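You operate a simulated robot arm through the tools that you are given. There is no shell and no other tool.

You are at the controls of a simulated robot arm. One attempt, no reset.

## Task
Close up the tub: purple knob to STOP, lid on, teal stain wiped up with the purple cloth.
Fine: cloth back. What is to be rubbed or washed off counts as gone when no trace of it is left.

Only the result counts: the job must be done as asked and must still hold three seconds after the hand-in. Knocking over, shifting, dropping, spilling or breaking anything else fails it. Lids that push on must go on centred and level and be pressed home; caps that screw on are set level and turned clockwise until they are tight. Flat cloth is picked up by pressing the open fingertips on it (5 to 10 N) and closing them slowly along it; thin cloth reads only 2 to 8 mm in the jaws.

## Robot
A 7-joint arm with a fingered hand, fixed in place. Base frame: the origin is at the foot of the arm, x ahead of it, y to its left, z up. Lengths are in mm, angles in degrees, forces in N, time in s.
With the tool pointing down near the work surface it reaches from about 100 to 480 mm from the base axis. Its first joint turns from -143.0 to 143.0 degrees. Payload 3 kg.
Tool frame: the origin (TCP) lies between the finger pads and is the grasp point; the fingertips stand 26 mm ahead of it; z points along the fingers, y is the line along which they close. Largest opening 148 mm; the body of the gripper starts 73 mm behind the TCP. The gripper is a hand of 3 fingers: y runs from the thumb to the fingers, the wrist lies at [0, 0, -229] in the tool frame.
Orientation is told as [roll, pitch, yaw] about the base's x, y, z axes, in that order, counted from this pose: with the fingers straight down and closing along the base's y, the tool's x points along the base's -x, its y along +y and its z along -z.

## Interface
- The arm moves only by the tool servo_tool. Its argument "steps" is a list of rows, each an object of numbers (a shift or turn left out is 0): "dx", "dy", "dz": the shift along the base's x, y, z in units of 150 mm (1.0 is 150 mm); "ax", "ay", "az": the turn, a rotation vector about the base's x, y, z in units of 90 degrees (1.0 is 90 degrees). In form: [{"dx": .., "dy": .., "dz": .., "ax": .., "ay": .., "az": ..}, ...]. A call has 1 to 20 rows; each row is the pose to reach, as a shift and turn from the pose commanded when the call began. A call with a number of a shift or a turn outside -1 to 1 is refused whole. Each row takes 0.2 s and may step no farther than 50 mm and 8.6 degrees from the row before; otherwise, the whole call is refused. A pose out of reach is approached as far as the arm can. The call stops where the force on the tool passes 40 N (or 10 N more than at its start, if that is more) or the arm is blocked; 0.2 s more then pass. In this call time passes only in rows, and 0.2 s behind the last. It gives the time, the measured TCP pose, the force on the tool (base axes), the opening and the grip force at its end, in the units of the frame above (readings bear some noise), with the torque about the TCP (base axes, N m) and any sound that the robot's microphone picked up, and new pictures: "views" is both (left out), scene, wrist or none.
- Cameras (640 x 400 px; columns grow to the right, rows downward): "scene" is fixed at [410, -481.4, 1420.1]; the picture's right is [0.87, -0.50, 0.00], its down [-0.24, -0.42, -0.88] and it looks along [0.43, 0.76, -0.48] (base axes); focal length 361 px, centre (320, 200). "wrist" rides on the gripper at [68, -39, -90] in the tool frame; the picture's right is [0.50, 0.87, 0.00], its down [-0.66, 0.38, -0.65] and it looks along [-0.57, 0.33, 0.76] (tool axes); focal length 222 px, centre (320, 200). There is no depth. A picture from a camera that has moved, and an enlarged one, comes with that camera's place and axes in the base frame and with its lens. The place of the scene camera against the robot may be out by one fixed shift of up to 25 mm in any direction.
- lift_body(by): slides the trunk up (or, below 0, down) by that many mm; the arm rides with it, the base frame stays. It gives what a move gives, with no picture.
- finger_targets(finger1, finger2, thumb_bend): sets how far each is bent, from 0 (flat) to 1 (curled in); at 0.3 the hand is open as for a grip, at 0.7 the pads meet at the TCP. One left out holds its place. A second passes; each finger stops where it meets its share of the squeeze, and holds until it gets a number again. It is the only way to open and close the hand. It gives what a move gives, with no picture; readings hold the bend of each and the force on the fingers (four entries, about 0 where the hand has none), thumb and palm.
- inspect(camera, box): a new picture of the part [left, top, right, bottom] of that camera's present view, enlarged. It takes no simulated time.
- close_job(): hands the job in; it is judged then, once.

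Places have to be worked out from the pictures, the camera data and where the tool is seen. Open the gripper and draw the arm clear of the work before you hand the job in, unless the task says otherwise.

The tools are called after ">>>" by a JSON object that holds its "fn" and its "kwargs". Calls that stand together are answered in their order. servo_tool: Moves the arm, as the interface text tells. Its arguments: {"type":"object","properties":{"steps":{"type":"array"},"views":{"type":"string","enum":["both","scene","wrist","none"]}},"required":["steps"]} The other tools are called the same way: lift_body (by) slides the trunk up or down; finger_targets (finger1, finger2, thumb_bend) moves the fingers one by one; inspect (camera, box) takes an enlarged picture of a part of a camera's view; close_job () hands the job in.

At the start:

```text
time_s: 0.0
eef_pos: [904.3, 1.7, 1171.8]
tcp_rot: [-0.1, 0.0, 0.0]
force: [-0.4, -0.2, 0.9]
torque: [0.02, 0.02, -0.01]
gripper_width: 148.0
finger_force: 0.0
shape: jaw
bend: [0.3, 0.3, 0.3]
finger forces: [0.0, 0.0, 0.1, 0.0, 0.1, 0.0]
trunk travel left (down, up): [-775.0, 115.0]
```

scene: 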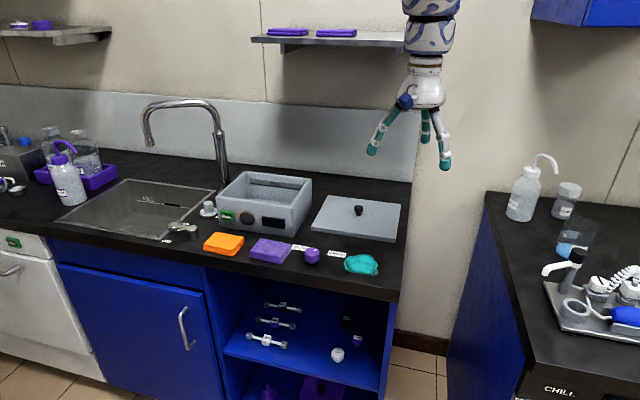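
wrist: 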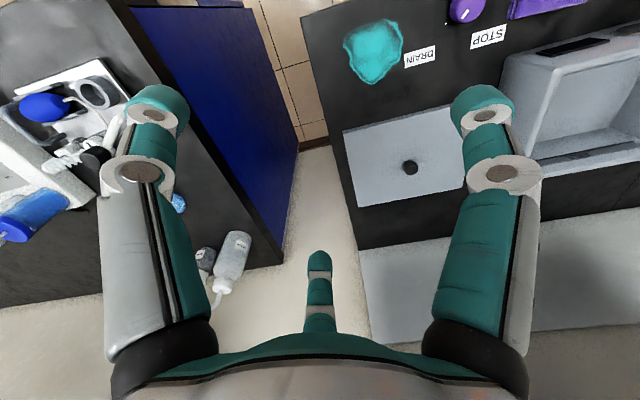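

I start by looking closely at the work area: tub, lid, knob, cloth and stain.

>>> {"fn": "inspect", "kwargs": {"camera": "scene", "box": [190, 150, 420, 294]}}

>>> {"fn": "inspect", "kwargs": {"camera": "wrist", "box": [320, 0, 640, 200]}}

>>> {"fn": "inspect", "kwargs": {"camera": "scene", "box": [230, 220, 400, 326]}}

```text
2.78 times, centred on (305, 222) of scene
camera zoom: at [410.0, -481.4, 1420.1], right [0.87, -0.5, 0.0], down [-0.24, -0.42, -0.88], along [0.43, 0.76, -0.48], focal length 1004 px, centre (362, 139)
```

zoom: 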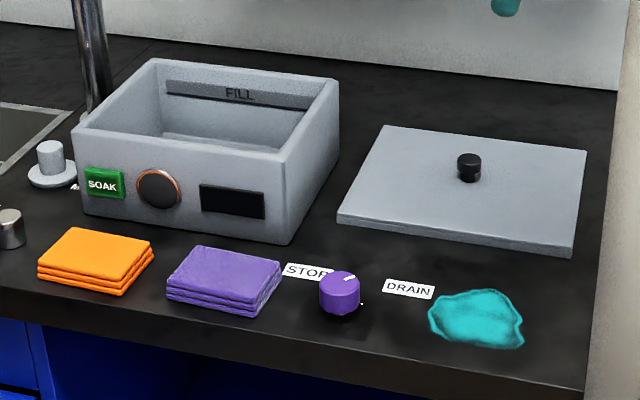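

```text
2.00 times, centred on (480, 100) of wrist
camera zoom: at [837.9, -36.5, 1261.2], right [-0.5, 0.87, 0.0], down [0.66, 0.38, 0.65], along [0.57, 0.33, -0.76], focal length 444 px, centre (0, 400)
```

zoom: 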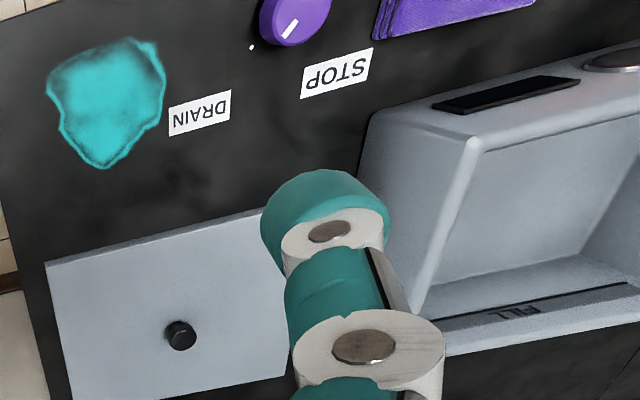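

```text
3.76 times, centred on (315, 273) of scene
camera zoom: at [410.0, -481.4, 1420.1], right [0.87, -0.5, 0.0], down [-0.24, -0.42, -0.88], along [0.43, 0.76, -0.48], focal length 1360 px, centre (339, -75)
```

zoom: 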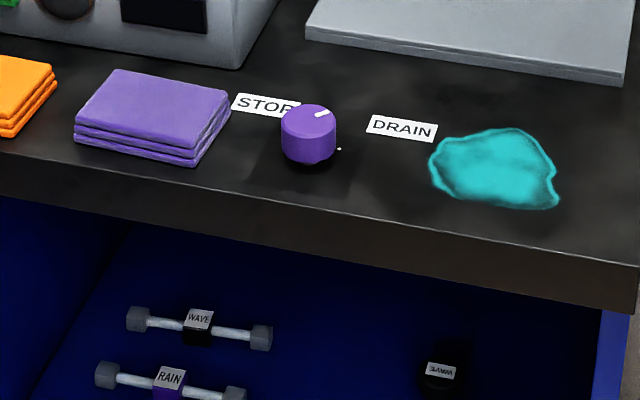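

The work lies ahead-left of the hand: lid knob near (970,270), stain near (840,65), purple knob near (740,140), counter near z≈830 by a rough triangulation. I move the hand back in -x so the wrist camera sees the knob, cloth and tub from a second position.

>>> {"fn": "servo_tool", "kwargs": {"steps": [{"dx": -0.3}, {"dx": -0.6}, {"dx": -0.9}, {"dx": -1.0}], "views": "both"}}

```text
time_s: 1.0
eef_pos: [812.0, 11.2, 1166.1]
tcp_rot: [0.0, 0.1, -0.1]
force: [-0.6, -0.3, -0.1]
torque: [0.02, 0.0, -0.01]
gripper_width: 147.9
finger_force: 0.1
shape: jaw
bend: [0.3, 0.3, 0.3]
finger forces: [0.0, 0.0, 0.0, 0.1, 0.1, 0.0]
out of reach, approached as far as the arm can: row 3, 4
trunk travel left (down, up): [-775.0, 115.0]
camera wrist: at [745.3, -27.6, 1257.3], right [-0.5, 0.87, 0.0], down [0.66, 0.38, 0.65], along [0.57, 0.33, -0.76], focal length 222 px, centre (320, 200)
```

scene: 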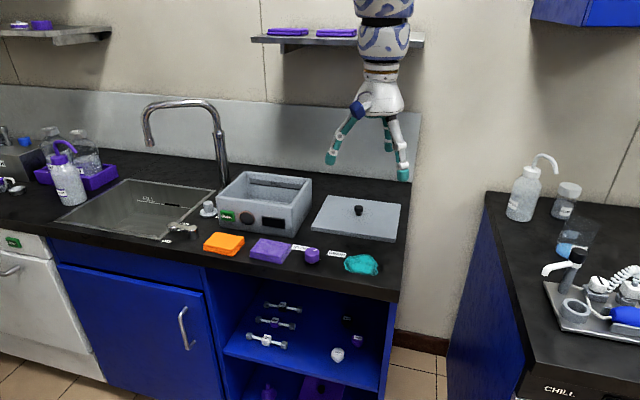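
wrist: 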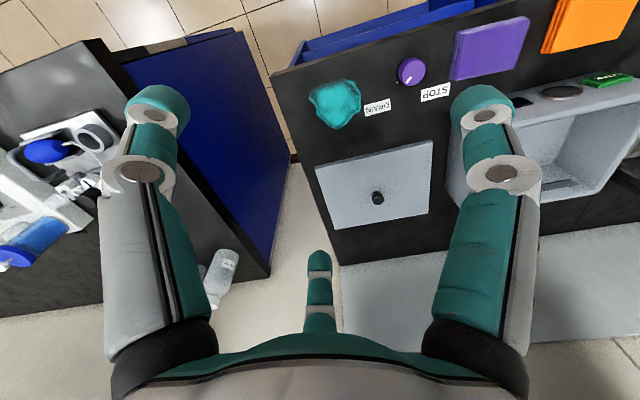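

The arm hit its inner reach limit at x≈812, so the arm axis seems to stand near (710,0). Now I enlarge the wrist view for precise pixel positions.

>>> {"fn": "inspect", "kwargs": {"camera": "wrist", "box": [300, 0, 460, 100]}}

>>> {"fn": "inspect", "kwargs": {"camera": "wrist", "box": [440, 0, 640, 125]}}

>>> {"fn": "inspect", "kwargs": {"camera": "wrist", "box": [300, 100, 640, 312]}}

```text
4.00 times, centred on (380, 50) of wrist
camera zoom: at [745.3, -27.6, 1257.3], right [-0.5, 0.87, 0.0], down [0.66, 0.38, 0.65], along [0.57, 0.33, -0.76], focal length 888 px, centre (80, 800)
```

zoom: 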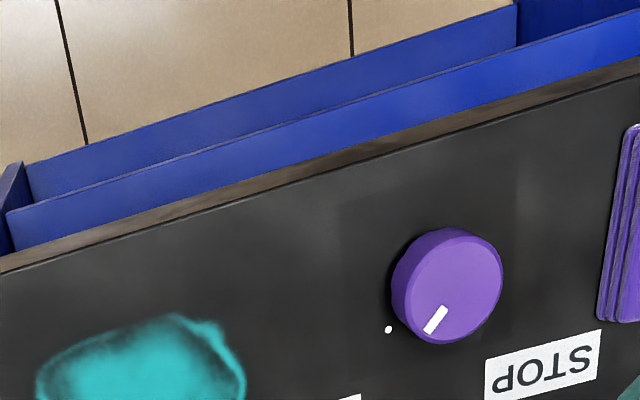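

```text
3.20 times, centred on (540, 62) of wrist
camera zoom: at [745.3, -27.6, 1257.3], right [-0.5, 0.87, 0.0], down [0.66, 0.38, 0.65], along [0.57, 0.33, -0.76], focal length 711 px, centre (-384, 640)
```

zoom: 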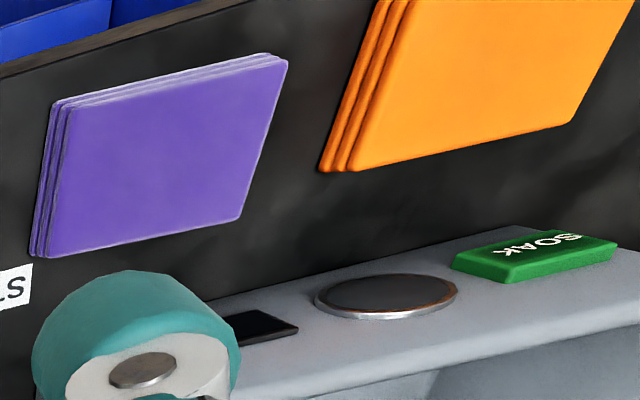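

```text
1.88 times, centred on (470, 206) of wrist
camera zoom: at [745.3, -27.6, 1257.3], right [-0.5, 0.87, 0.0], down [0.66, 0.38, 0.65], along [0.57, 0.33, -0.76], focal length 418 px, centre (38, 189)
```

zoom: 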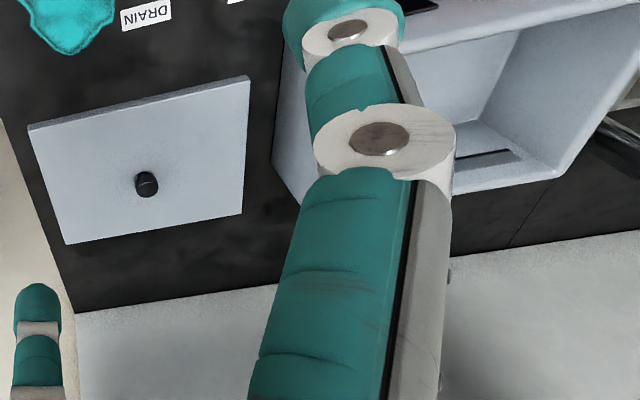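

The counter and its items lie at about 45° to the base: knob ≈(739,129), cloth ≈(664,208), lid centre ≈(953,238), tub centre ≈(727,381). The knob pointer is near the dot on the DRAIN side, with STOP about 90° counter-clockwise. I move along +y toward a hover above the knob and re-read the pose.

>>> {"fn": "servo_tool", "kwargs": {"steps": [{"dy": 0.3}, {"dy": 0.6}, {"dy": 0.85}], "views": "both"}}

```text
time_s: 1.8
eef_pos: [814.4, 139.6, 1167.7]
tcp_rot: [-0.1, 0.1, -0.1]
force: [-0.2, 0.3, 0.5]
torque: [-0.04, 0.04, 0.04]
gripper_width: 148.0
finger_force: 0.0
shape: jaw
bend: [0.3, 0.3, 0.3]
finger forces: [0.0, 0.1, 0.1, 0.1, 0.1, 0.0]
trunk travel left (down, up): [-775.0, 115.0]
camera wrist: at [747.1, 101.8, 1256.3], right [-0.5, 0.87, 0.0], down [0.66, 0.38, 0.65], along [0.57, 0.32, -0.76], focal length 222 px, centre (320, 200)
```

scene: 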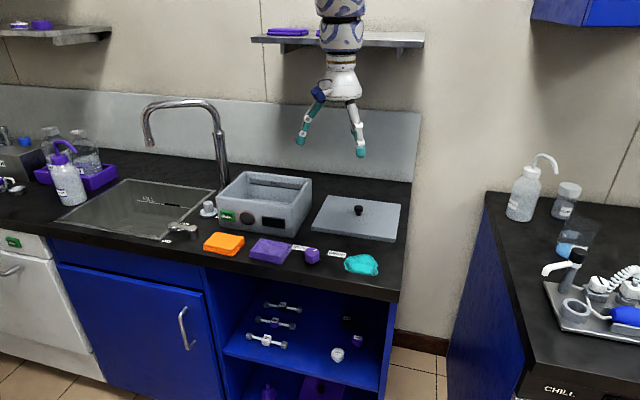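
wrist: 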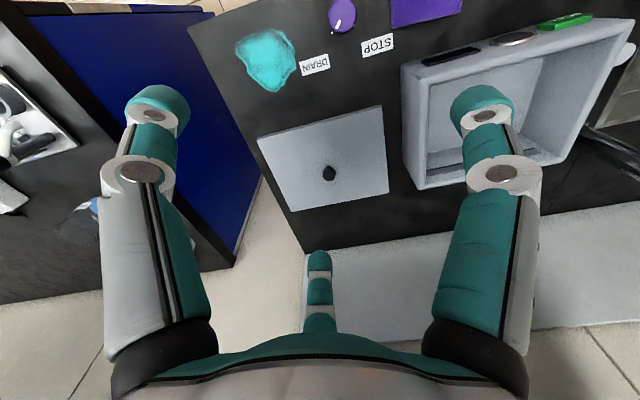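

The command restarted from the reached pose, good. I enlarge this view for triangulation against the previous one, including the tub rim.

>>> {"fn": "inspect", "kwargs": {"camera": "wrist", "box": [220, 0, 480, 162]}}

>>> {"fn": "inspect", "kwargs": {"camera": "wrist", "box": [380, 0, 640, 200]}}

>>> {"fn": "inspect", "kwargs": {"camera": "wrist", "box": [240, 90, 420, 230]}}

```text
2.46 times, centred on (350, 81) of wrist
camera zoom: at [747.1, 101.8, 1256.3], right [-0.5, 0.87, 0.0], down [0.66, 0.38, 0.65], along [0.57, 0.32, -0.76], focal length 547 px, centre (246, 493)
```

zoom: 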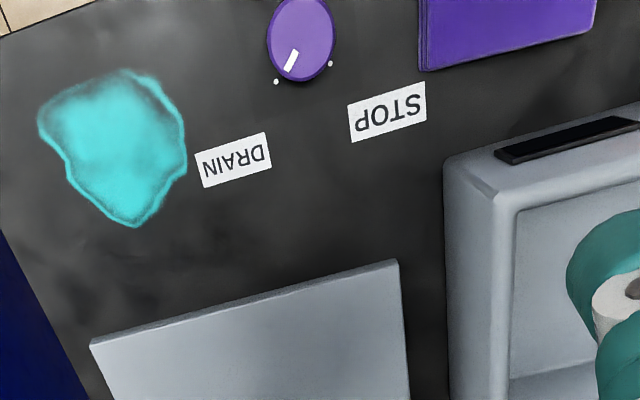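

```text
2.00 times, centred on (510, 100) of wrist
camera zoom: at [747.1, 101.8, 1256.3], right [-0.5, 0.87, 0.0], down [0.66, 0.38, 0.65], along [0.57, 0.32, -0.76], focal length 444 px, centre (-60, 400)
```

zoom: 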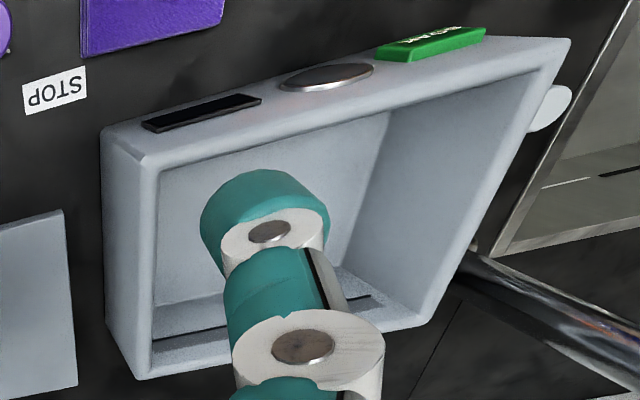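

```text
2.86 times, centred on (330, 160) of wrist
camera zoom: at [747.1, 101.8, 1256.3], right [-0.5, 0.87, 0.0], down [0.66, 0.38, 0.65], along [0.57, 0.32, -0.76], focal length 635 px, centre (291, 314)
```

zoom: 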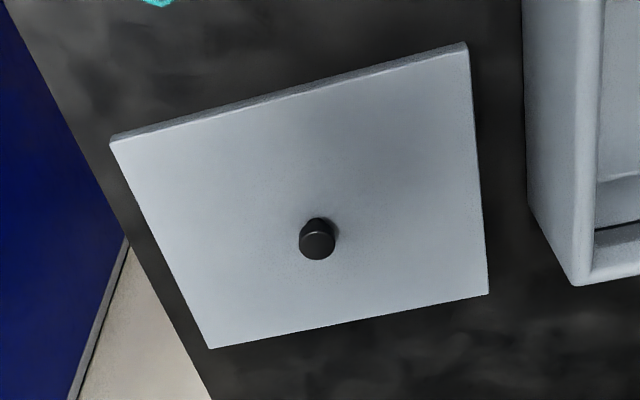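

The two dots confirm it: knob axis ≈(738.5,130.5), pointer exactly at the DRAIN dot (0°), STOP dot at +90°, counter z≈850. I narrow the hand first, then come over the knob.

>>> {"fn": "finger_targets", "kwargs": {"finger1": 0.48, "finger2": 0.48, "thumb_bend": 0.48}}

>>> {"fn": "servo_tool", "kwargs": {"steps": [{"dx": -0.17, "dy": -0.02, "dz": -0.25}, {"dx": -0.34, "dy": -0.04, "dz": -0.5}, {"dx": -0.506, "dy": -0.061, "dz": -0.75}], "views": "both"}}

```text
time_s: 2.8
eef_pos: [812.2, 138.9, 1167.3]
tcp_rot: [-0.1, 0.0, 0.0]
force: [-0.5, 0.0, 0.0]
torque: [-0.03, -0.02, 0.03]
gripper_width: 69.4
finger_force: 0.1
shape: fingers
bend: [0.48, 0.48, 0.48]
finger forces: [0.1, 0.0, 0.0, 0.0, 0.0, 0.0]
trunk travel left (down, up): [-775.0, 115.0]
```

```text
time_s: 3.6
eef_pos: [737.2, 131.0, 1053.8]
tcp_rot: [0.0, 0.1, -0.1]
force: [-1.3, 1.1, -0.1]
torque: [-0.04, -0.05, -0.03]
gripper_width: 68.6
finger_force: 0.0
shape: fingers
bend: [0.48, 0.48, 0.48]
finger forces: [0.0, 0.1, 0.0, 0.0, 0.0, 0.1]
trunk travel left (down, up): [-775.0, 115.0]
camera wrist: at [671.2, 92.7, 1143.4], right [-0.5, 0.87, 0.0], down [0.66, 0.38, 0.65], along [0.57, 0.33, -0.76], focal length 222 px, centre (320, 200)
```

scene: 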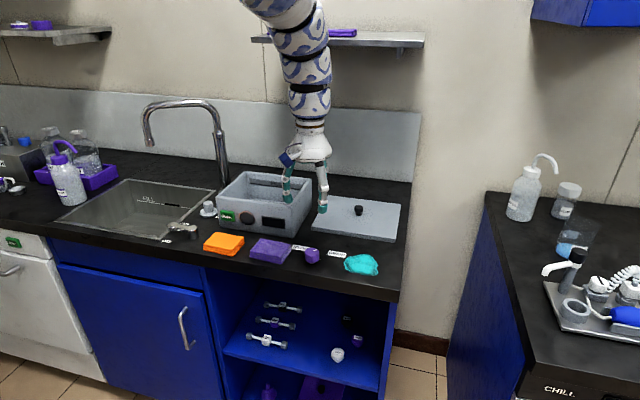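
wrist: 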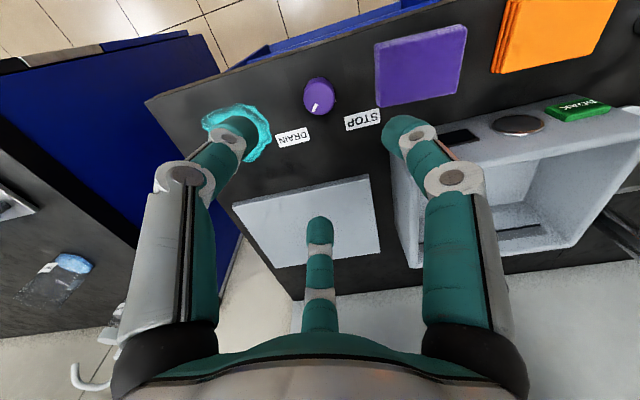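

Reached the hover. I enlarge to refine the knob centre relative to the tool from this nearer view.

>>> {"fn": "inspect", "kwargs": {"camera": "wrist", "box": [240, 50, 400, 150]}}

>>> {"fn": "inspect", "kwargs": {"camera": "wrist", "box": [360, 0, 640, 175]}}

```text
4.00 times, centred on (320, 100) of wrist
camera zoom: at [671.2, 92.7, 1143.4], right [-0.5, 0.87, 0.0], down [0.66, 0.38, 0.65], along [0.57, 0.33, -0.76], focal length 888 px, centre (320, 600)
```

zoom: 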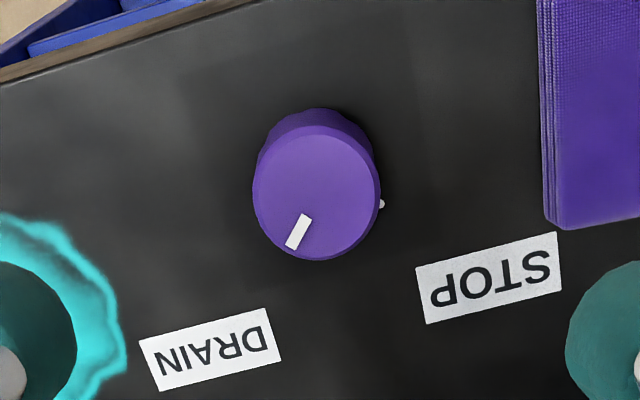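

```text
2.29 times, centred on (500, 88) of wrist
camera zoom: at [671.2, 92.7, 1143.4], right [-0.5, 0.87, 0.0], down [0.66, 0.38, 0.65], along [0.57, 0.33, -0.76], focal length 508 px, centre (-91, 457)
```

zoom: 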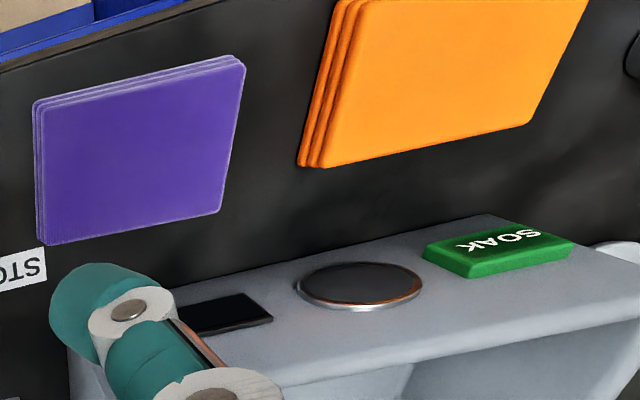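

The knob top is at z≈881, radius ≈18, axis ≈(738,130.5); the hand is centred over it within about 1 mm. I descend to just above it.

>>> {"fn": "servo_tool", "kwargs": {"steps": [{"dx": 0.005, "dz": -0.32}, {"dx": 0.005, "dz": -0.64}, {"dx": 0.005, "dz": -0.92}], "views": "both"}}

```text
time_s: 4.4
eef_pos: [738.7, 131.2, 914.4]
tcp_rot: [0.0, 0.2, 0.0]
force: [-0.2, 0.0, 0.5]
torque: [0.03, 0.0, 0.01]
gripper_width: 68.7
finger_force: 0.0
shape: fingers
bend: [0.48, 0.48, 0.48]
finger forces: [0.1, 0.0, 0.1, 0.0, 0.1, 0.0]
trunk travel left (down, up): [-775.0, 115.0]
camera wrist: at [672.0, 92.4, 1003.3], right [-0.5, 0.87, 0.0], down [0.66, 0.38, 0.65], along [0.57, 0.33, -0.76], focal length 222 px, centre (320, 200)
```

scene: 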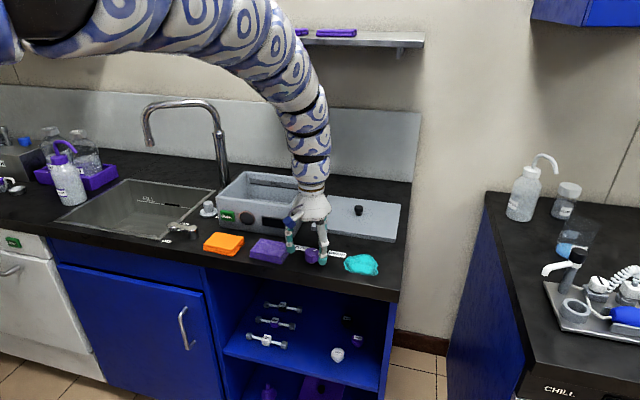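
wrist: 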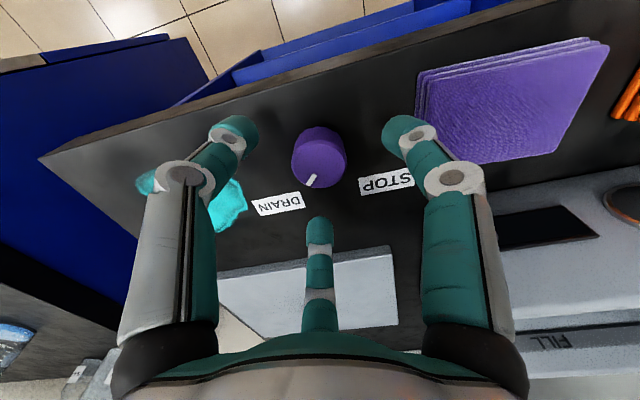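

The knob is centred between the three fingertips. I descend 30 mm slowly with force watch.

>>> {"fn": "servo_tool", "kwargs": {"steps": [{"dz": -0.08}, {"dz": -0.14}, {"dz": -0.18}, {"dz": -0.2}], "views": "wrist"}}

```text
time_s: 5.4
eef_pos: [737.3, 130.3, 884.8]
tcp_rot: [-0.1, 0.1, 0.0]
force: [-0.5, 0.1, -0.5]
torque: [0.04, 0.02, 0.02]
gripper_width: 69.1
finger_force: 0.1
shape: fingers
bend: [0.48, 0.48, 0.48]
finger forces: [0.1, 0.0, 0.1, 0.0, 0.0, 0.0]
trunk travel left (down, up): [-775.0, 115.0]
camera wrist: at [671.3, 92.8, 974.9], right [-0.5, 0.87, 0.0], down [0.66, 0.38, 0.65], along [0.57, 0.33, -0.76], focal length 222 px, centre (320, 200)
```

wrist: 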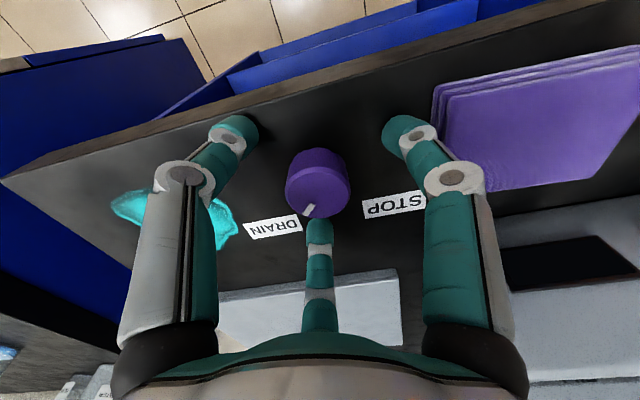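

Knob is between the pads with no contact force. I close the three fingers on it.

>>> {"fn": "finger_targets", "kwargs": {"finger1": 0.66, "finger2": 0.66, "thumb_bend": 0.66}}

```text
time_s: 6.4
eef_pos: [737.3, 131.7, 885.6]
tcp_rot: [0.0, 0.0, 0.0]
force: [-0.3, -3.7, -0.9]
torque: [-0.08, 0.03, 0.0]
gripper_width: 26.9
finger_force: 7.4
shape: fingers
bend: [0.61, 0.62, 0.62]
finger forces: [4.0, 3.5, 0.1, 0.0, 7.2, 0.0]
trunk travel left (down, up): [-775.0, 115.0]
```

Firm three-finger grip (4/3.5/7 N). I turn the knob counter-clockwise 45° first and check.

>>> {"fn": "servo_tool", "kwargs": {"steps": [{"az": 0.08}, {"az": 0.16}, {"az": 0.24}, {"az": 0.32}, {"az": 0.4}, {"az": 0.48}], "views": "both"}}

>>> {"fn": "inspect", "kwargs": {"camera": "wrist", "box": [220, 110, 420, 260]}}

```text
time_s: 7.8
eef_pos: [737.6, 130.8, 884.8]
tcp_rot: [0.0, -0.1, 43.3]
force: [-1.2, -3.5, -1.2]
torque: [-0.1, 0.05, 0.0]
gripper_width: 26.7
finger_force: 7.1
shape: fingers
bend: [0.61, 0.62, 0.62]
finger forces: [5.0, 3.3, 0.1, 0.0, 6.1, 0.0]
trunk travel left (down, up): [-775.0, 115.0]
camera wrist: at [716.3, 57.1, 975.0], right [-0.96, 0.29, 0.0], down [0.22, 0.72, 0.65], along [0.19, 0.63, -0.76], focal length 222 px, centre (320, 200)
```

scene: 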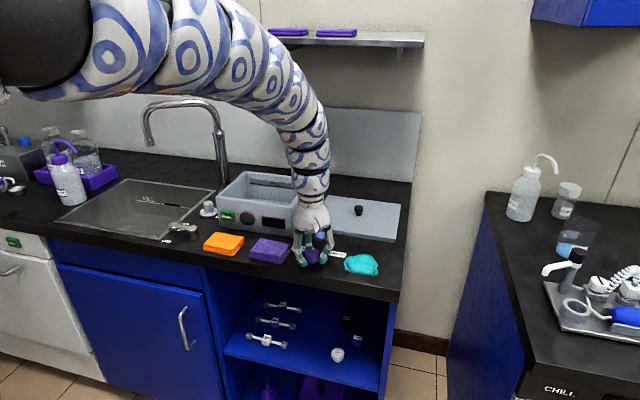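
wrist: 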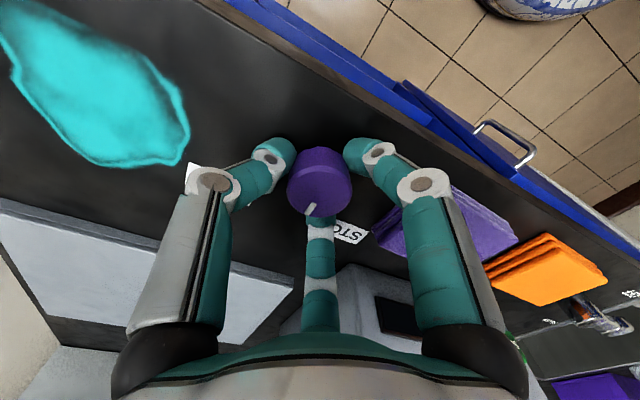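

```text
2.67 times, centred on (320, 185) of wrist
camera zoom: at [716.3, 57.1, 975.0], right [-0.96, 0.29, 0.0], down [0.22, 0.72, 0.65], along [0.19, 0.63, -0.76], focal length 592 px, centre (320, 240)
```

zoom: 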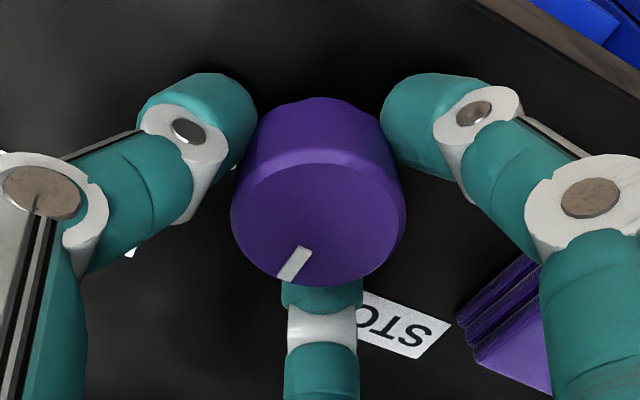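

The knob turns with the hand (pointer fixed relative to the fingers). I finish the turn to 90°.

>>> {"fn": "servo_tool", "kwargs": {"steps": [{"az": 0.09}, {"az": 0.18}, {"az": 0.27}, {"az": 0.36}, {"az": 0.45}, {"az": 0.52}], "views": "wrist"}}

>>> {"fn": "inspect", "kwargs": {"camera": "wrist", "box": [220, 110, 420, 260]}}

```text
time_s: 9.2
eef_pos: [737.7, 129.5, 886.0]
tcp_rot: [0.0, -0.1, 90.1]
force: [-0.3, -3.6, -1.0]
torque: [-0.1, 0.03, -0.05]
gripper_width: 27.3
finger_force: 6.9
shape: fingers
bend: [0.61, 0.62, 0.62]
finger forces: [5.2, 3.7, 0.1, 0.1, 5.2, 0.0]
trunk travel left (down, up): [-775.0, 115.0]
camera wrist: at [777.5, 64.2, 975.1], right [-0.86, -0.5, 0.0], down [-0.38, 0.65, 0.65], along [-0.33, 0.57, -0.76], focal length 222 px, centre (320, 200)
```

wrist: 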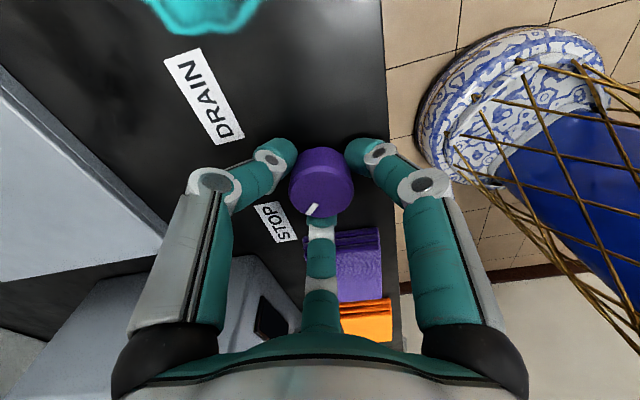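

```text
2.67 times, centred on (320, 185) of wrist
camera zoom: at [777.5, 64.2, 975.1], right [-0.86, -0.5, 0.0], down [-0.38, 0.65, 0.65], along [-0.33, 0.57, -0.76], focal length 592 px, centre (320, 240)
```

zoom: 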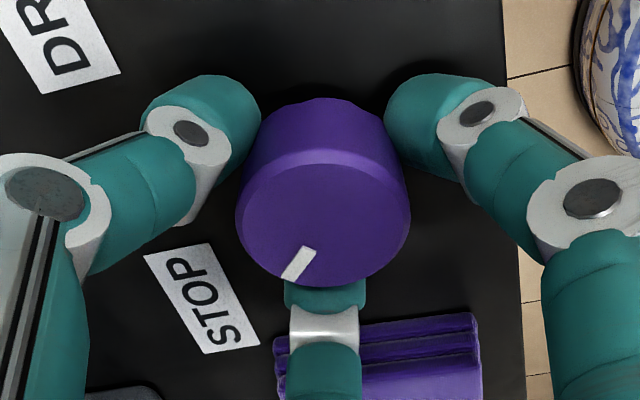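

The turn reads 90.1°, pointer should be at the STOP dot. I release the fingers and rise to look.

>>> {"fn": "finger_targets", "kwargs": {"finger1": 0.48, "finger2": 0.48, "thumb_bend": 0.48}}

>>> {"fn": "servo_tool", "kwargs": {"steps": [{"dz": 0.1}, {"dz": 0.3}, {"dz": 0.6}, {"dz": 0.9}], "views": "both"}}

>>> {"fn": "inspect", "kwargs": {"camera": "wrist", "box": [240, 50, 400, 150]}}

```text
time_s: 10.2
eef_pos: [737.4, 131.9, 885.9]
tcp_rot: [0.0, -0.1, 90.0]
force: [0.0, -0.5, -0.1]
torque: [0.02, -0.01, 0.0]
gripper_width: 68.2
finger_force: 0.1
shape: fingers
bend: [0.48, 0.48, 0.48]
finger forces: [0.0, 0.0, 0.1, 0.0, 0.0, 0.0]
trunk travel left (down, up): [-775.0, 115.0]
```

```text
time_s: 11.2
eef_pos: [733.3, 132.1, 1021.0]
tcp_rot: [-0.1, 0.1, 90.0]
force: [-0.3, -0.7, -0.7]
torque: [0.01, 0.0, 0.02]
gripper_width: 68.4
finger_force: 0.0
shape: fingers
bend: [0.48, 0.48, 0.48]
finger forces: [0.1, 0.1, 0.0, 0.1, 0.0, 0.0]
trunk travel left (down, up): [-775.0, 115.0]
camera wrist: at [774.2, 65.2, 1110.8], right [-0.87, -0.5, 0.0], down [-0.38, 0.66, 0.65], along [-0.33, 0.57, -0.76], focal length 222 px, centre (320, 200)
```

scene: 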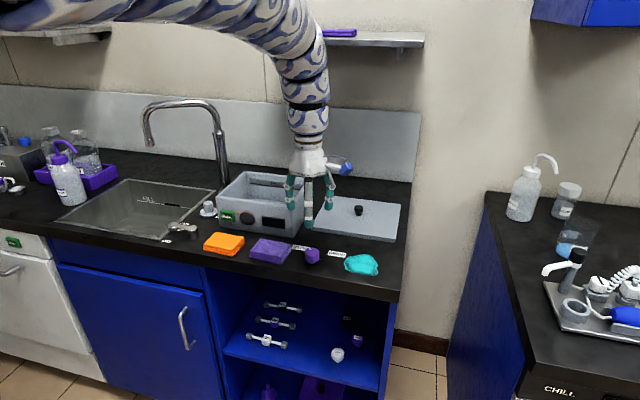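
wrist: 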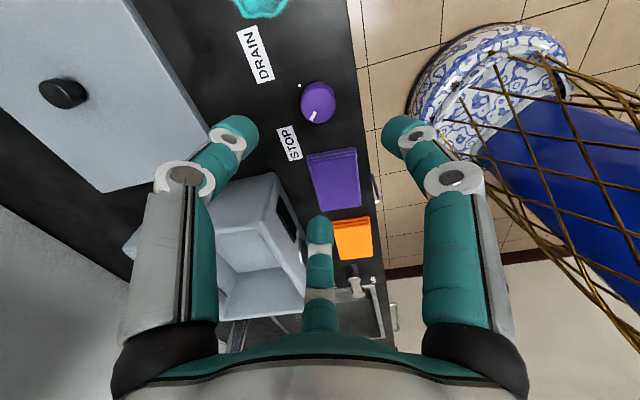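

```text
4.00 times, centred on (320, 100) of wrist
camera zoom: at [774.2, 65.2, 1110.8], right [-0.87, -0.5, 0.0], down [-0.38, 0.66, 0.65], along [-0.33, 0.57, -0.76], focal length 888 px, centre (320, 600)
```

zoom: 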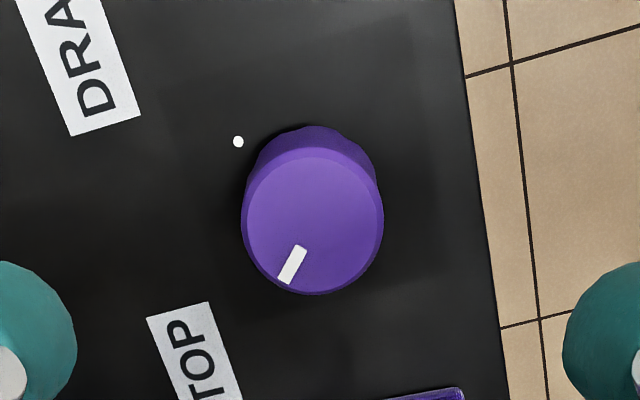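

The knob is released and pointing at STOP's side; I'll verify from an angle that shows the STOP dot later. Next I raise and turn the hand to yaw 15° (aligned with the counter) and open the fingers to bend 0.3 to survey the tub from above.

>>> {"fn": "servo_tool", "kwargs": {"steps": [{"dz": 0.2, "az": -0.09}, {"dz": 0.4, "az": -0.18}, {"dz": 0.6, "az": -0.27}, {"dz": 0.8, "az": -0.36}, {"dz": 0.96, "az": -0.45}, {"dz": 0.96, "az": -0.54, "dy": 0.1}, {"dz": 0.96, "az": -0.63, "dy": 0.3}, {"dz": 0.96, "az": -0.72, "dy": 0.5}, {"dz": 0.96, "az": -0.8, "dy": 0.7}, {"dz": 0.96, "az": -0.833, "dy": 0.9}], "views": "wrist"}}

>>> {"fn": "finger_targets", "kwargs": {"finger1": 0.3, "finger2": 0.3, "thumb_bend": 0.3}}

```text
time_s: 13.4
eef_pos: [738.6, 265.0, 1165.3]
tcp_rot: [0.0, 0.0, 14.8]
force: [0.6, 0.7, -0.2]
torque: [-0.01, 0.02, 0.03]
gripper_width: 68.2
finger_force: 0.1
shape: fingers
bend: [0.48, 0.48, 0.48]
finger forces: [0.1, 0.0, 0.0, 0.0, 0.0, 0.1]
out of reach, approached as far as the arm can: row 3, 4, 5, 6
trunk travel left (down, up): [-775.0, 115.0]
camera wrist: at [684.4, 211.4, 1254.7], right [-0.7, 0.71, 0.0], down [0.54, 0.53, 0.65], along [0.46, 0.46, -0.76], focal length 222 px, centre (320, 200)
```

wrist: 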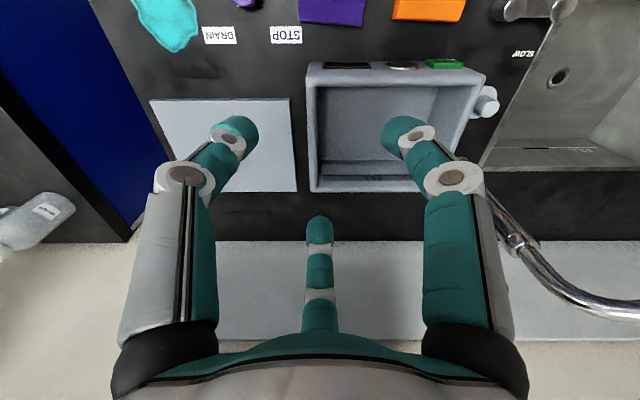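

```text
time_s: 14.4
eef_pos: [736.6, 265.4, 1166.0]
tcp_rot: [-0.1, 0.0, 15.0]
force: [-0.5, -0.5, 0.4]
torque: [0.01, -0.01, 0.03]
gripper_width: 126.4
finger_force: 0.0
shape: fingers
bend: [0.3, 0.3, 0.3]
finger forces: [0.0, 0.0, 0.0, 0.0, 0.0, 0.0]
trunk travel left (down, up): [-775.0, 115.0]
```

Excellent aligned view of lid, tub and knob. I enlarge it to measure tub rim, lid and the knob pointer.

>>> {"fn": "inspect", "kwargs": {"camera": "wrist", "box": [290, 50, 510, 200]}}

>>> {"fn": "inspect", "kwargs": {"camera": "wrist", "box": [130, 80, 310, 203]}}

>>> {"fn": "inspect", "kwargs": {"camera": "wrist", "box": [190, 0, 330, 60]}}

```text
2.67 times, centred on (400, 125) of wrist
camera zoom: at [683.7, 211.0, 1254.9], right [-0.71, 0.71, 0.0], down [0.54, 0.54, 0.65], along [0.46, 0.46, -0.76], focal length 592 px, centre (107, 400)
```

zoom: 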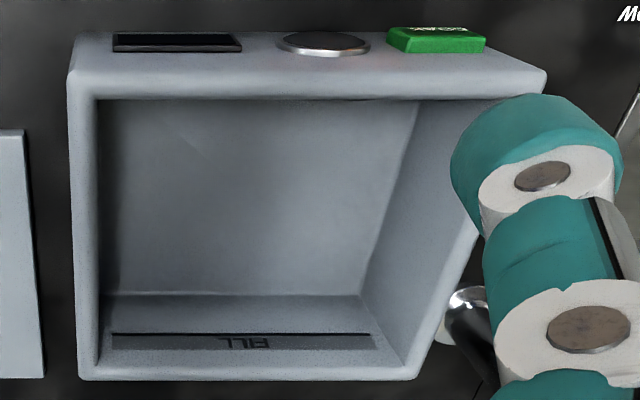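

```text
3.25 times, centred on (220, 142) of wrist
camera zoom: at [683.7, 211.0, 1254.9], right [-0.71, 0.71, 0.0], down [0.54, 0.54, 0.65], along [0.46, 0.46, -0.76], focal length 722 px, centre (645, 390)
```

zoom: 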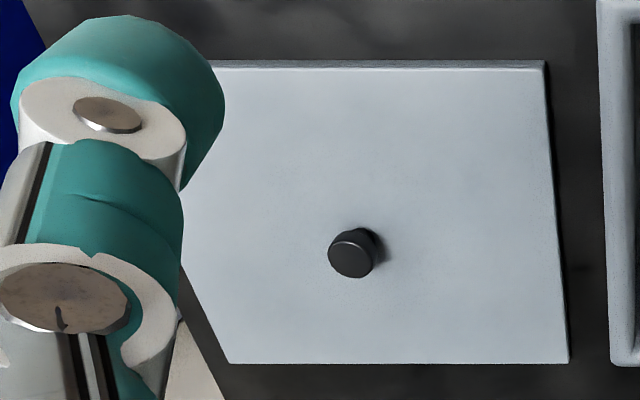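

```text
4.57 times, centred on (260, 30) of wrist
camera zoom: at [683.7, 211.0, 1254.9], right [-0.71, 0.71, 0.0], down [0.54, 0.54, 0.65], along [0.46, 0.46, -0.76], focal length 1015 px, centre (594, 977)
```

zoom: 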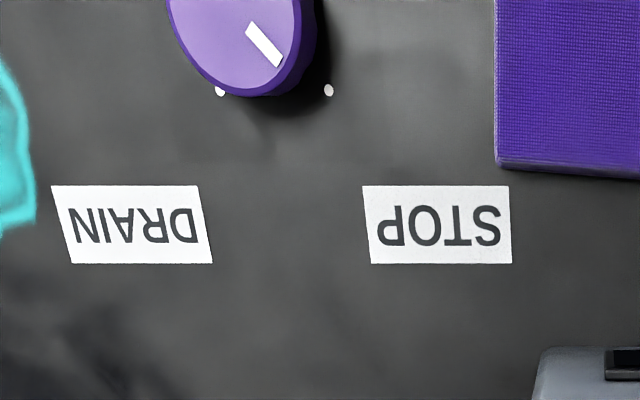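

The pointer lies on the line to the STOP dot (about 42–45°), so the knob is set. Now I zoom in more on the tub rim corners to get the lid target.

>>> {"fn": "inspect", "kwargs": {"camera": "wrist", "box": [300, 50, 400, 113]}}

>>> {"fn": "inspect", "kwargs": {"camera": "wrist", "box": [300, 150, 400, 213]}}

>>> {"fn": "inspect", "kwargs": {"camera": "wrist", "box": [400, 140, 500, 203]}}

>>> {"fn": "inspect", "kwargs": {"camera": "wrist", "box": [410, 40, 510, 103]}}

```text
6.35 times, centred on (350, 82) of wrist
camera zoom: at [683.7, 211.0, 1254.9], right [-0.71, 0.71, 0.0], down [0.54, 0.54, 0.65], along [0.46, 0.46, -0.76], focal length 1410 px, centre (130, 952)
```

zoom: 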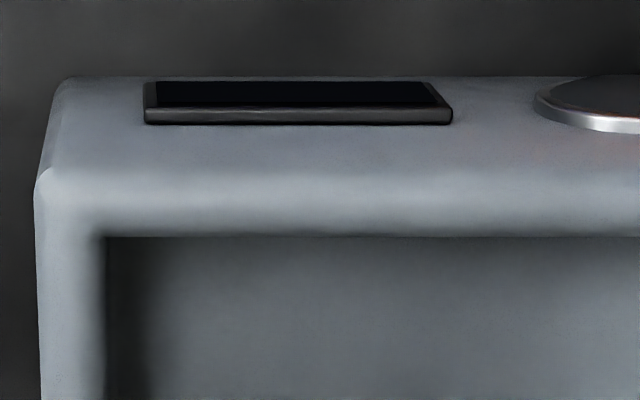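

```text
6.35 times, centred on (350, 182) of wrist
camera zoom: at [683.7, 211.0, 1254.9], right [-0.71, 0.71, 0.0], down [0.54, 0.54, 0.65], along [0.46, 0.46, -0.76], focal length 1410 px, centre (130, 318)
```

zoom: 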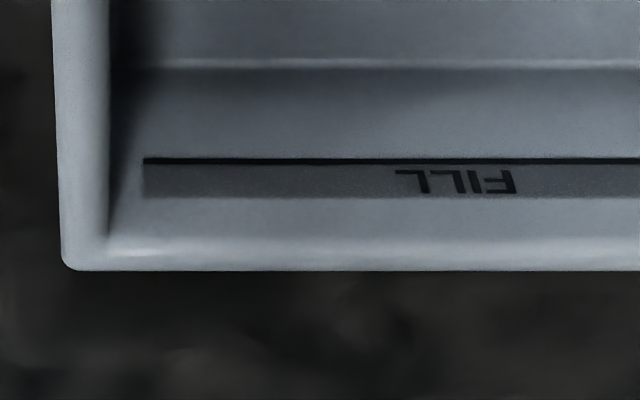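

```text
6.35 times, centred on (450, 172) of wrist
camera zoom: at [683.7, 211.0, 1254.9], right [-0.71, 0.71, 0.0], down [0.54, 0.54, 0.65], along [0.46, 0.46, -0.76], focal length 1410 px, centre (-505, 381)
```

zoom: 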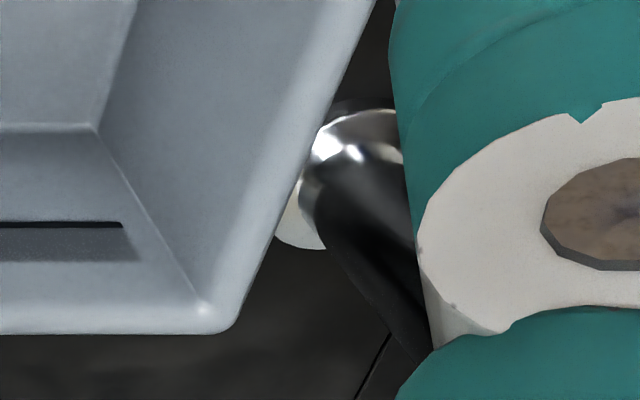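

```text
6.35 times, centred on (460, 72) of wrist
camera zoom: at [683.7, 211.0, 1254.9], right [-0.71, 0.71, 0.0], down [0.54, 0.54, 0.65], along [0.46, 0.46, -0.76], focal length 1410 px, centre (-569, 1016)
```

zoom: 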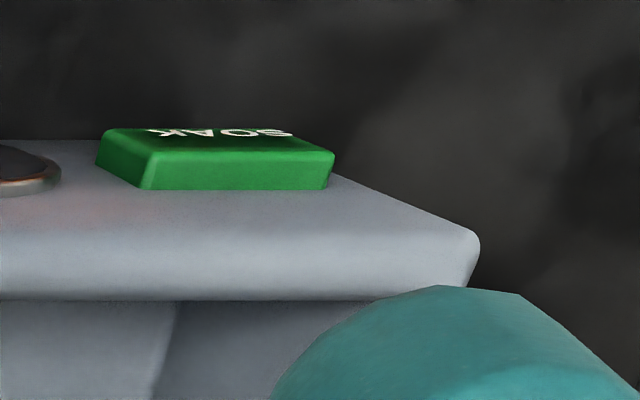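

The rim measures about 220×180 with top z≈953, centre ≈(727.6,384.4); the lid is about 235×195, centre ≈(958,243), parallel to the tub. I take one more view from directly over the tub to firm up the centre and height.

>>> {"fn": "servo_tool", "kwargs": {"steps": [{"dy": 0.3}, {"dy": 0.6, "dx": 0.02}, {"dy": 0.9, "dx": 0.04}], "views": "both"}}

>>> {"fn": "inspect", "kwargs": {"camera": "wrist", "box": [180, 0, 440, 162]}}

```text
time_s: 15.4
eef_pos: [787.3, 318.2, 1169.1]
tcp_rot: [-0.1, -0.2, 8.9]
force: [-1.4, 1.1, -0.2]
torque: [-0.05, -0.08, -0.03]
gripper_width: 127.2
finger_force: 0.0
shape: fingers
bend: [0.3, 0.3, 0.3]
finger forces: [0.0, 0.1, 0.0, 0.0, 0.0, 0.1]
out of reach, approached as far as the arm can: row 3
trunk travel left (down, up): [-775.0, 115.0]
stopped in row 3: the arm was blocked; the commanded pose is now the measured one
camera wrist: at [725.8, 270.1, 1258.8], right [-0.63, 0.78, 0.0], down [0.59, 0.48, 0.66], along [0.51, 0.41, -0.76], focal length 222 px, centre (320, 200)
```

scene: 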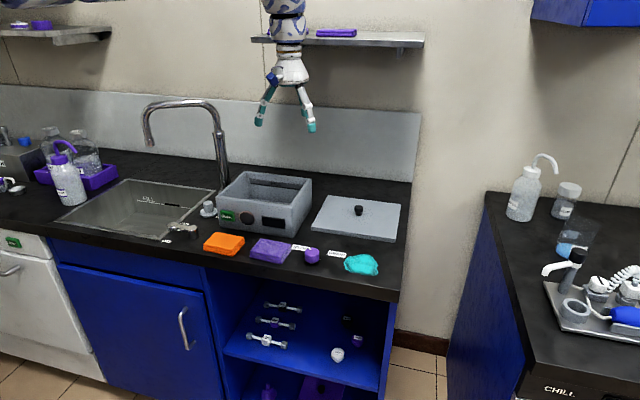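
wrist: 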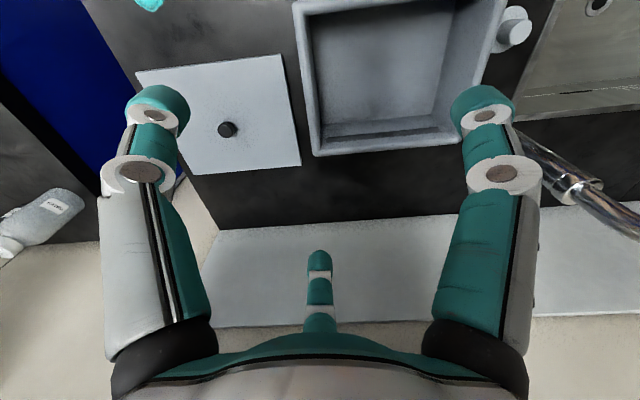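

```text
2.46 times, centred on (310, 81) of wrist
camera zoom: at [725.8, 270.1, 1258.8], right [-0.63, 0.78, 0.0], down [0.59, 0.48, 0.66], along [0.51, 0.41, -0.76], focal length 547 px, centre (345, 493)
```

zoom: 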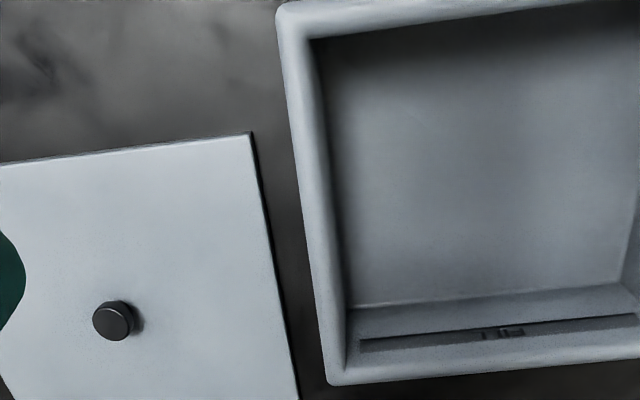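

The arm's inner limit at this height stopped me near (787,318), but this view agrees: tub corners within 2 mm, lid knob at (957,242.5), top z≈885. I go over to the lid now, lowering as I go.

>>> {"fn": "servo_tool", "kwargs": {"steps": [{"dx": 0.2, "dy": -0.09, "dz": -0.05, "az": 0.015}, {"dx": 0.4, "dy": -0.18, "dz": -0.15, "az": 0.03}, {"dx": 0.6, "dy": -0.27, "dz": -0.3, "az": 0.045}, {"dx": 0.8, "dy": -0.36, "dz": -0.45, "az": 0.06}, {"dx": 1.0, "dy": -0.45, "dz": -0.6, "az": 0.068}], "views": "both"}}

```text
time_s: 16.6
eef_pos: [853.0, 185.0, 1140.3]
tcp_rot: [0.2, 0.0, 14.9]
force: [0.9, -0.2, 1.2]
torque: [0.09, 0.04, -0.01]
gripper_width: 127.2
finger_force: 0.1
shape: fingers
bend: [0.3, 0.3, 0.3]
finger forces: [0.1, 0.0, 0.0, 0.1, 0.1, 0.1]
out of reach, approached as far as the arm can: row 1, 2, 3, 4, 5
trunk travel left (down, up): [-775.0, 115.0]
camera wrist: at [799.0, 131.2, 1229.5], right [-0.7, 0.71, 0.0], down [0.54, 0.53, 0.66], along [0.46, 0.46, -0.76], focal length 222 px, centre (320, 200)
```

scene: 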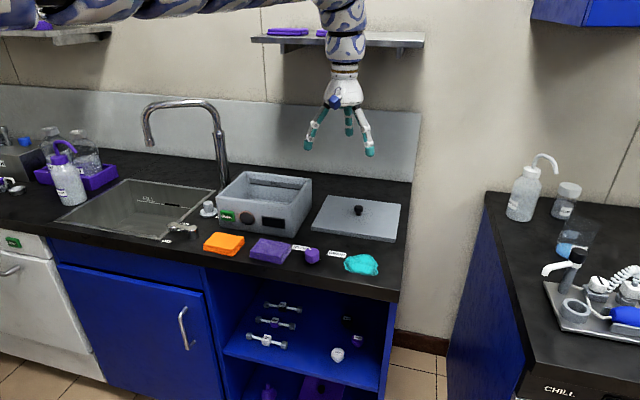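
wrist: 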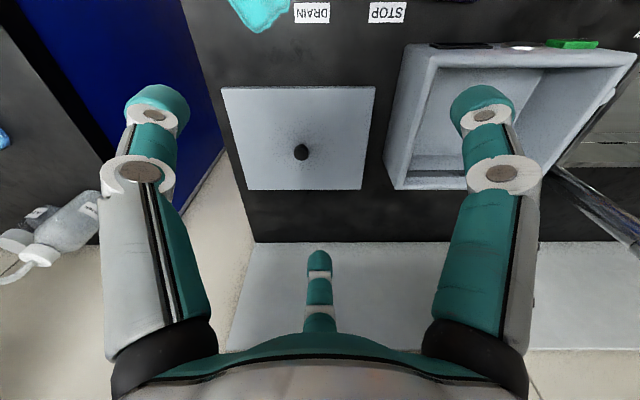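

Moving outward at this height is out of reach (outer limit ≈900 mm from a shoulder near (18,-146)), so the lid needs a better arm configuration. I lower the trunk by 150 mm, which brings the hand to z≈990 over free counter space clear of the tub, then test the reach outward.

>>> {"fn": "lift_body", "kwargs": {"by": -150}}

>>> {"fn": "servo_tool", "kwargs": {"steps": [{"dx": 0.1, "dy": 0.05}, {"dx": 0.2, "dy": 0.1}, {"dx": 0.35, "dy": 0.18}], "views": "both"}}

```text
time_s: 18.4
eef_pos: [852.8, 187.2, 990.0]
tcp_rot: [0.0, -0.1, 14.8]
force: [-0.3, -0.2, -0.2]
torque: [-0.01, -0.04, 0.02]
gripper_width: 127.0
finger_force: 0.1
shape: fingers
bend: [0.3, 0.3, 0.3]
finger forces: [0.1, 0.0, 0.0, 0.0, 0.0, 0.0]
trunk travel left (down, up): [-625.0, 265.0]
```

```text
time_s: 19.1
eef_pos: [860.7, 193.9, 991.0]
tcp_rot: [0.0, 0.0, 14.8]
force: [0.2, -0.7, -0.1]
torque: [0.0, 0.0, 0.01]
gripper_width: 127.0
finger_force: 0.0
shape: fingers
bend: [0.3, 0.3, 0.3]
finger forces: [0.1, 0.0, 0.1, 0.1, 0.0, 0.1]
out of reach, approached as far as the arm can: row 1, 2, 3
trunk travel left (down, up): [-625.0, 265.0]
camera wrist: at [806.9, 138.0, 1080.9], right [-0.7, 0.71, 0.0], down [0.54, 0.53, 0.65], along [0.46, 0.46, -0.76], focal length 222 px, centre (320, 200)
```

scene: 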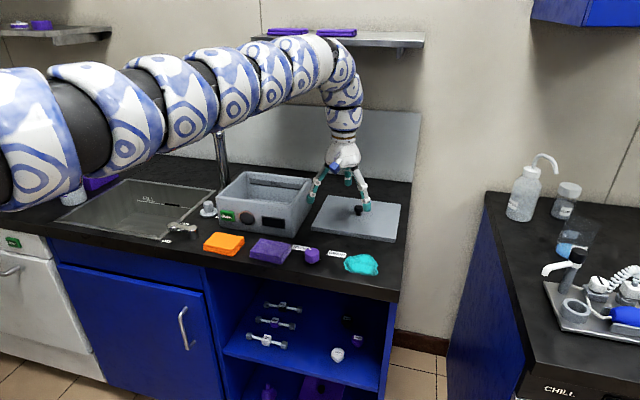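
wrist: 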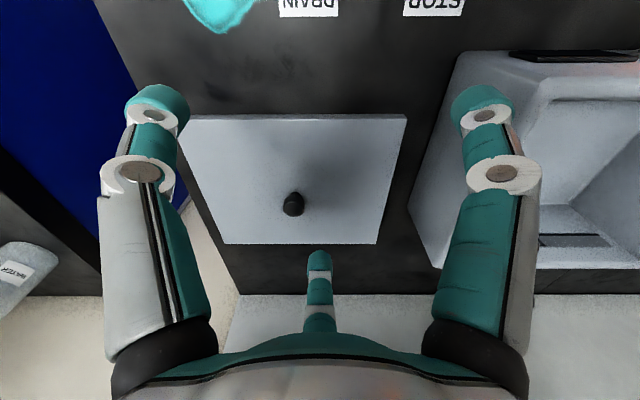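

The arm is stretched out straight here (limit ≈909 mm from the shoulder), and the lid knob is ≈1016 mm away, so I need to tilt the tool about 20° outward. I lower the trunk 60 mm, pre-shape the fingers, then tilt in place and look.

>>> {"fn": "lift_body", "kwargs": {"by": -50}}

>>> {"fn": "finger_targets", "kwargs": {"finger1": 0.5, "finger2": 0.5, "thumb_bend": 0.5}}

>>> {"fn": "servo_tool", "kwargs": {"steps": [{"ax": 0.034, "ay": -0.066}, {"ax": 0.067, "ay": -0.132}, {"ax": 0.101, "ay": -0.198}], "views": "both"}}

```text
time_s: 20.1
eef_pos: [862.2, 191.9, 941.4]
tcp_rot: [0.0, 0.1, 14.9]
force: [0.8, 0.0, 0.5]
torque: [-0.01, -0.02, 0.02]
gripper_width: 127.2
finger_force: 0.0
shape: fingers
bend: [0.3, 0.3, 0.3]
finger forces: [0.0, 0.1, 0.0, 0.1, 0.0, 0.0]
trunk travel left (down, up): [-575.0, 315.0]
```

```text
time_s: 21.1
eef_pos: [861.9, 192.4, 941.1]
tcp_rot: [0.0, 0.0, 14.8]
force: [0.3, 0.0, -0.1]
torque: [0.0, -0.04, 0.0]
gripper_width: 62.8
finger_force: 0.1
shape: fingers
bend: [0.5, 0.5, 0.5]
finger forces: [0.0, 0.0, 0.1, 0.0, 0.0, 0.0]
trunk travel left (down, up): [-575.0, 315.0]
```

```text
time_s: 22.1
eef_pos: [831.4, 247.3, 941.4]
tcp_rot: [4.7, -19.7, 18.1]
force: [0.1, -0.3, -0.1]
torque: [-0.01, 0.01, 0.02]
gripper_width: 62.0
finger_force: 0.0
shape: fingers
bend: [0.5, 0.5, 0.5]
finger forces: [0.1, 0.0, 0.0, 0.0, 0.0, 0.1]
trunk travel left (down, up): [-575.0, 315.0]
stopped in row 3: the arm was blocked; the commanded pose is now the measured one
camera wrist: at [757.8, 177.1, 999.4], right [-0.74, 0.67, -0.1], down [0.27, 0.43, 0.86], along [0.62, 0.61, -0.49], focal length 222 px, centre (320, 200)
```

scene: 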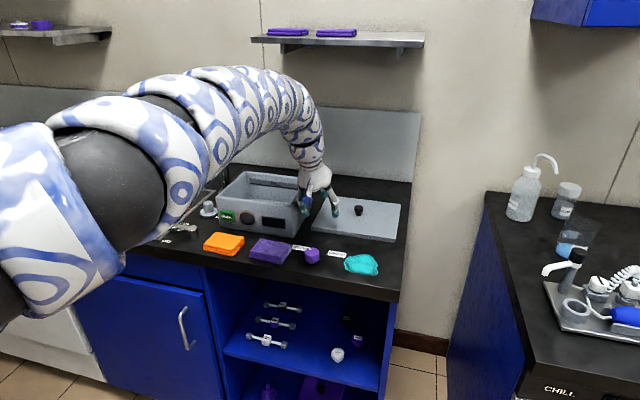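
wrist: 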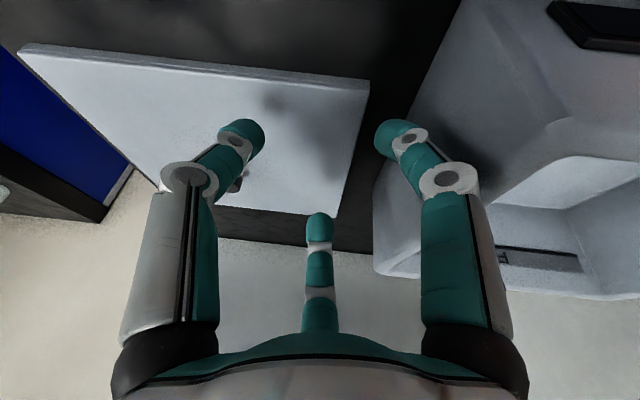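

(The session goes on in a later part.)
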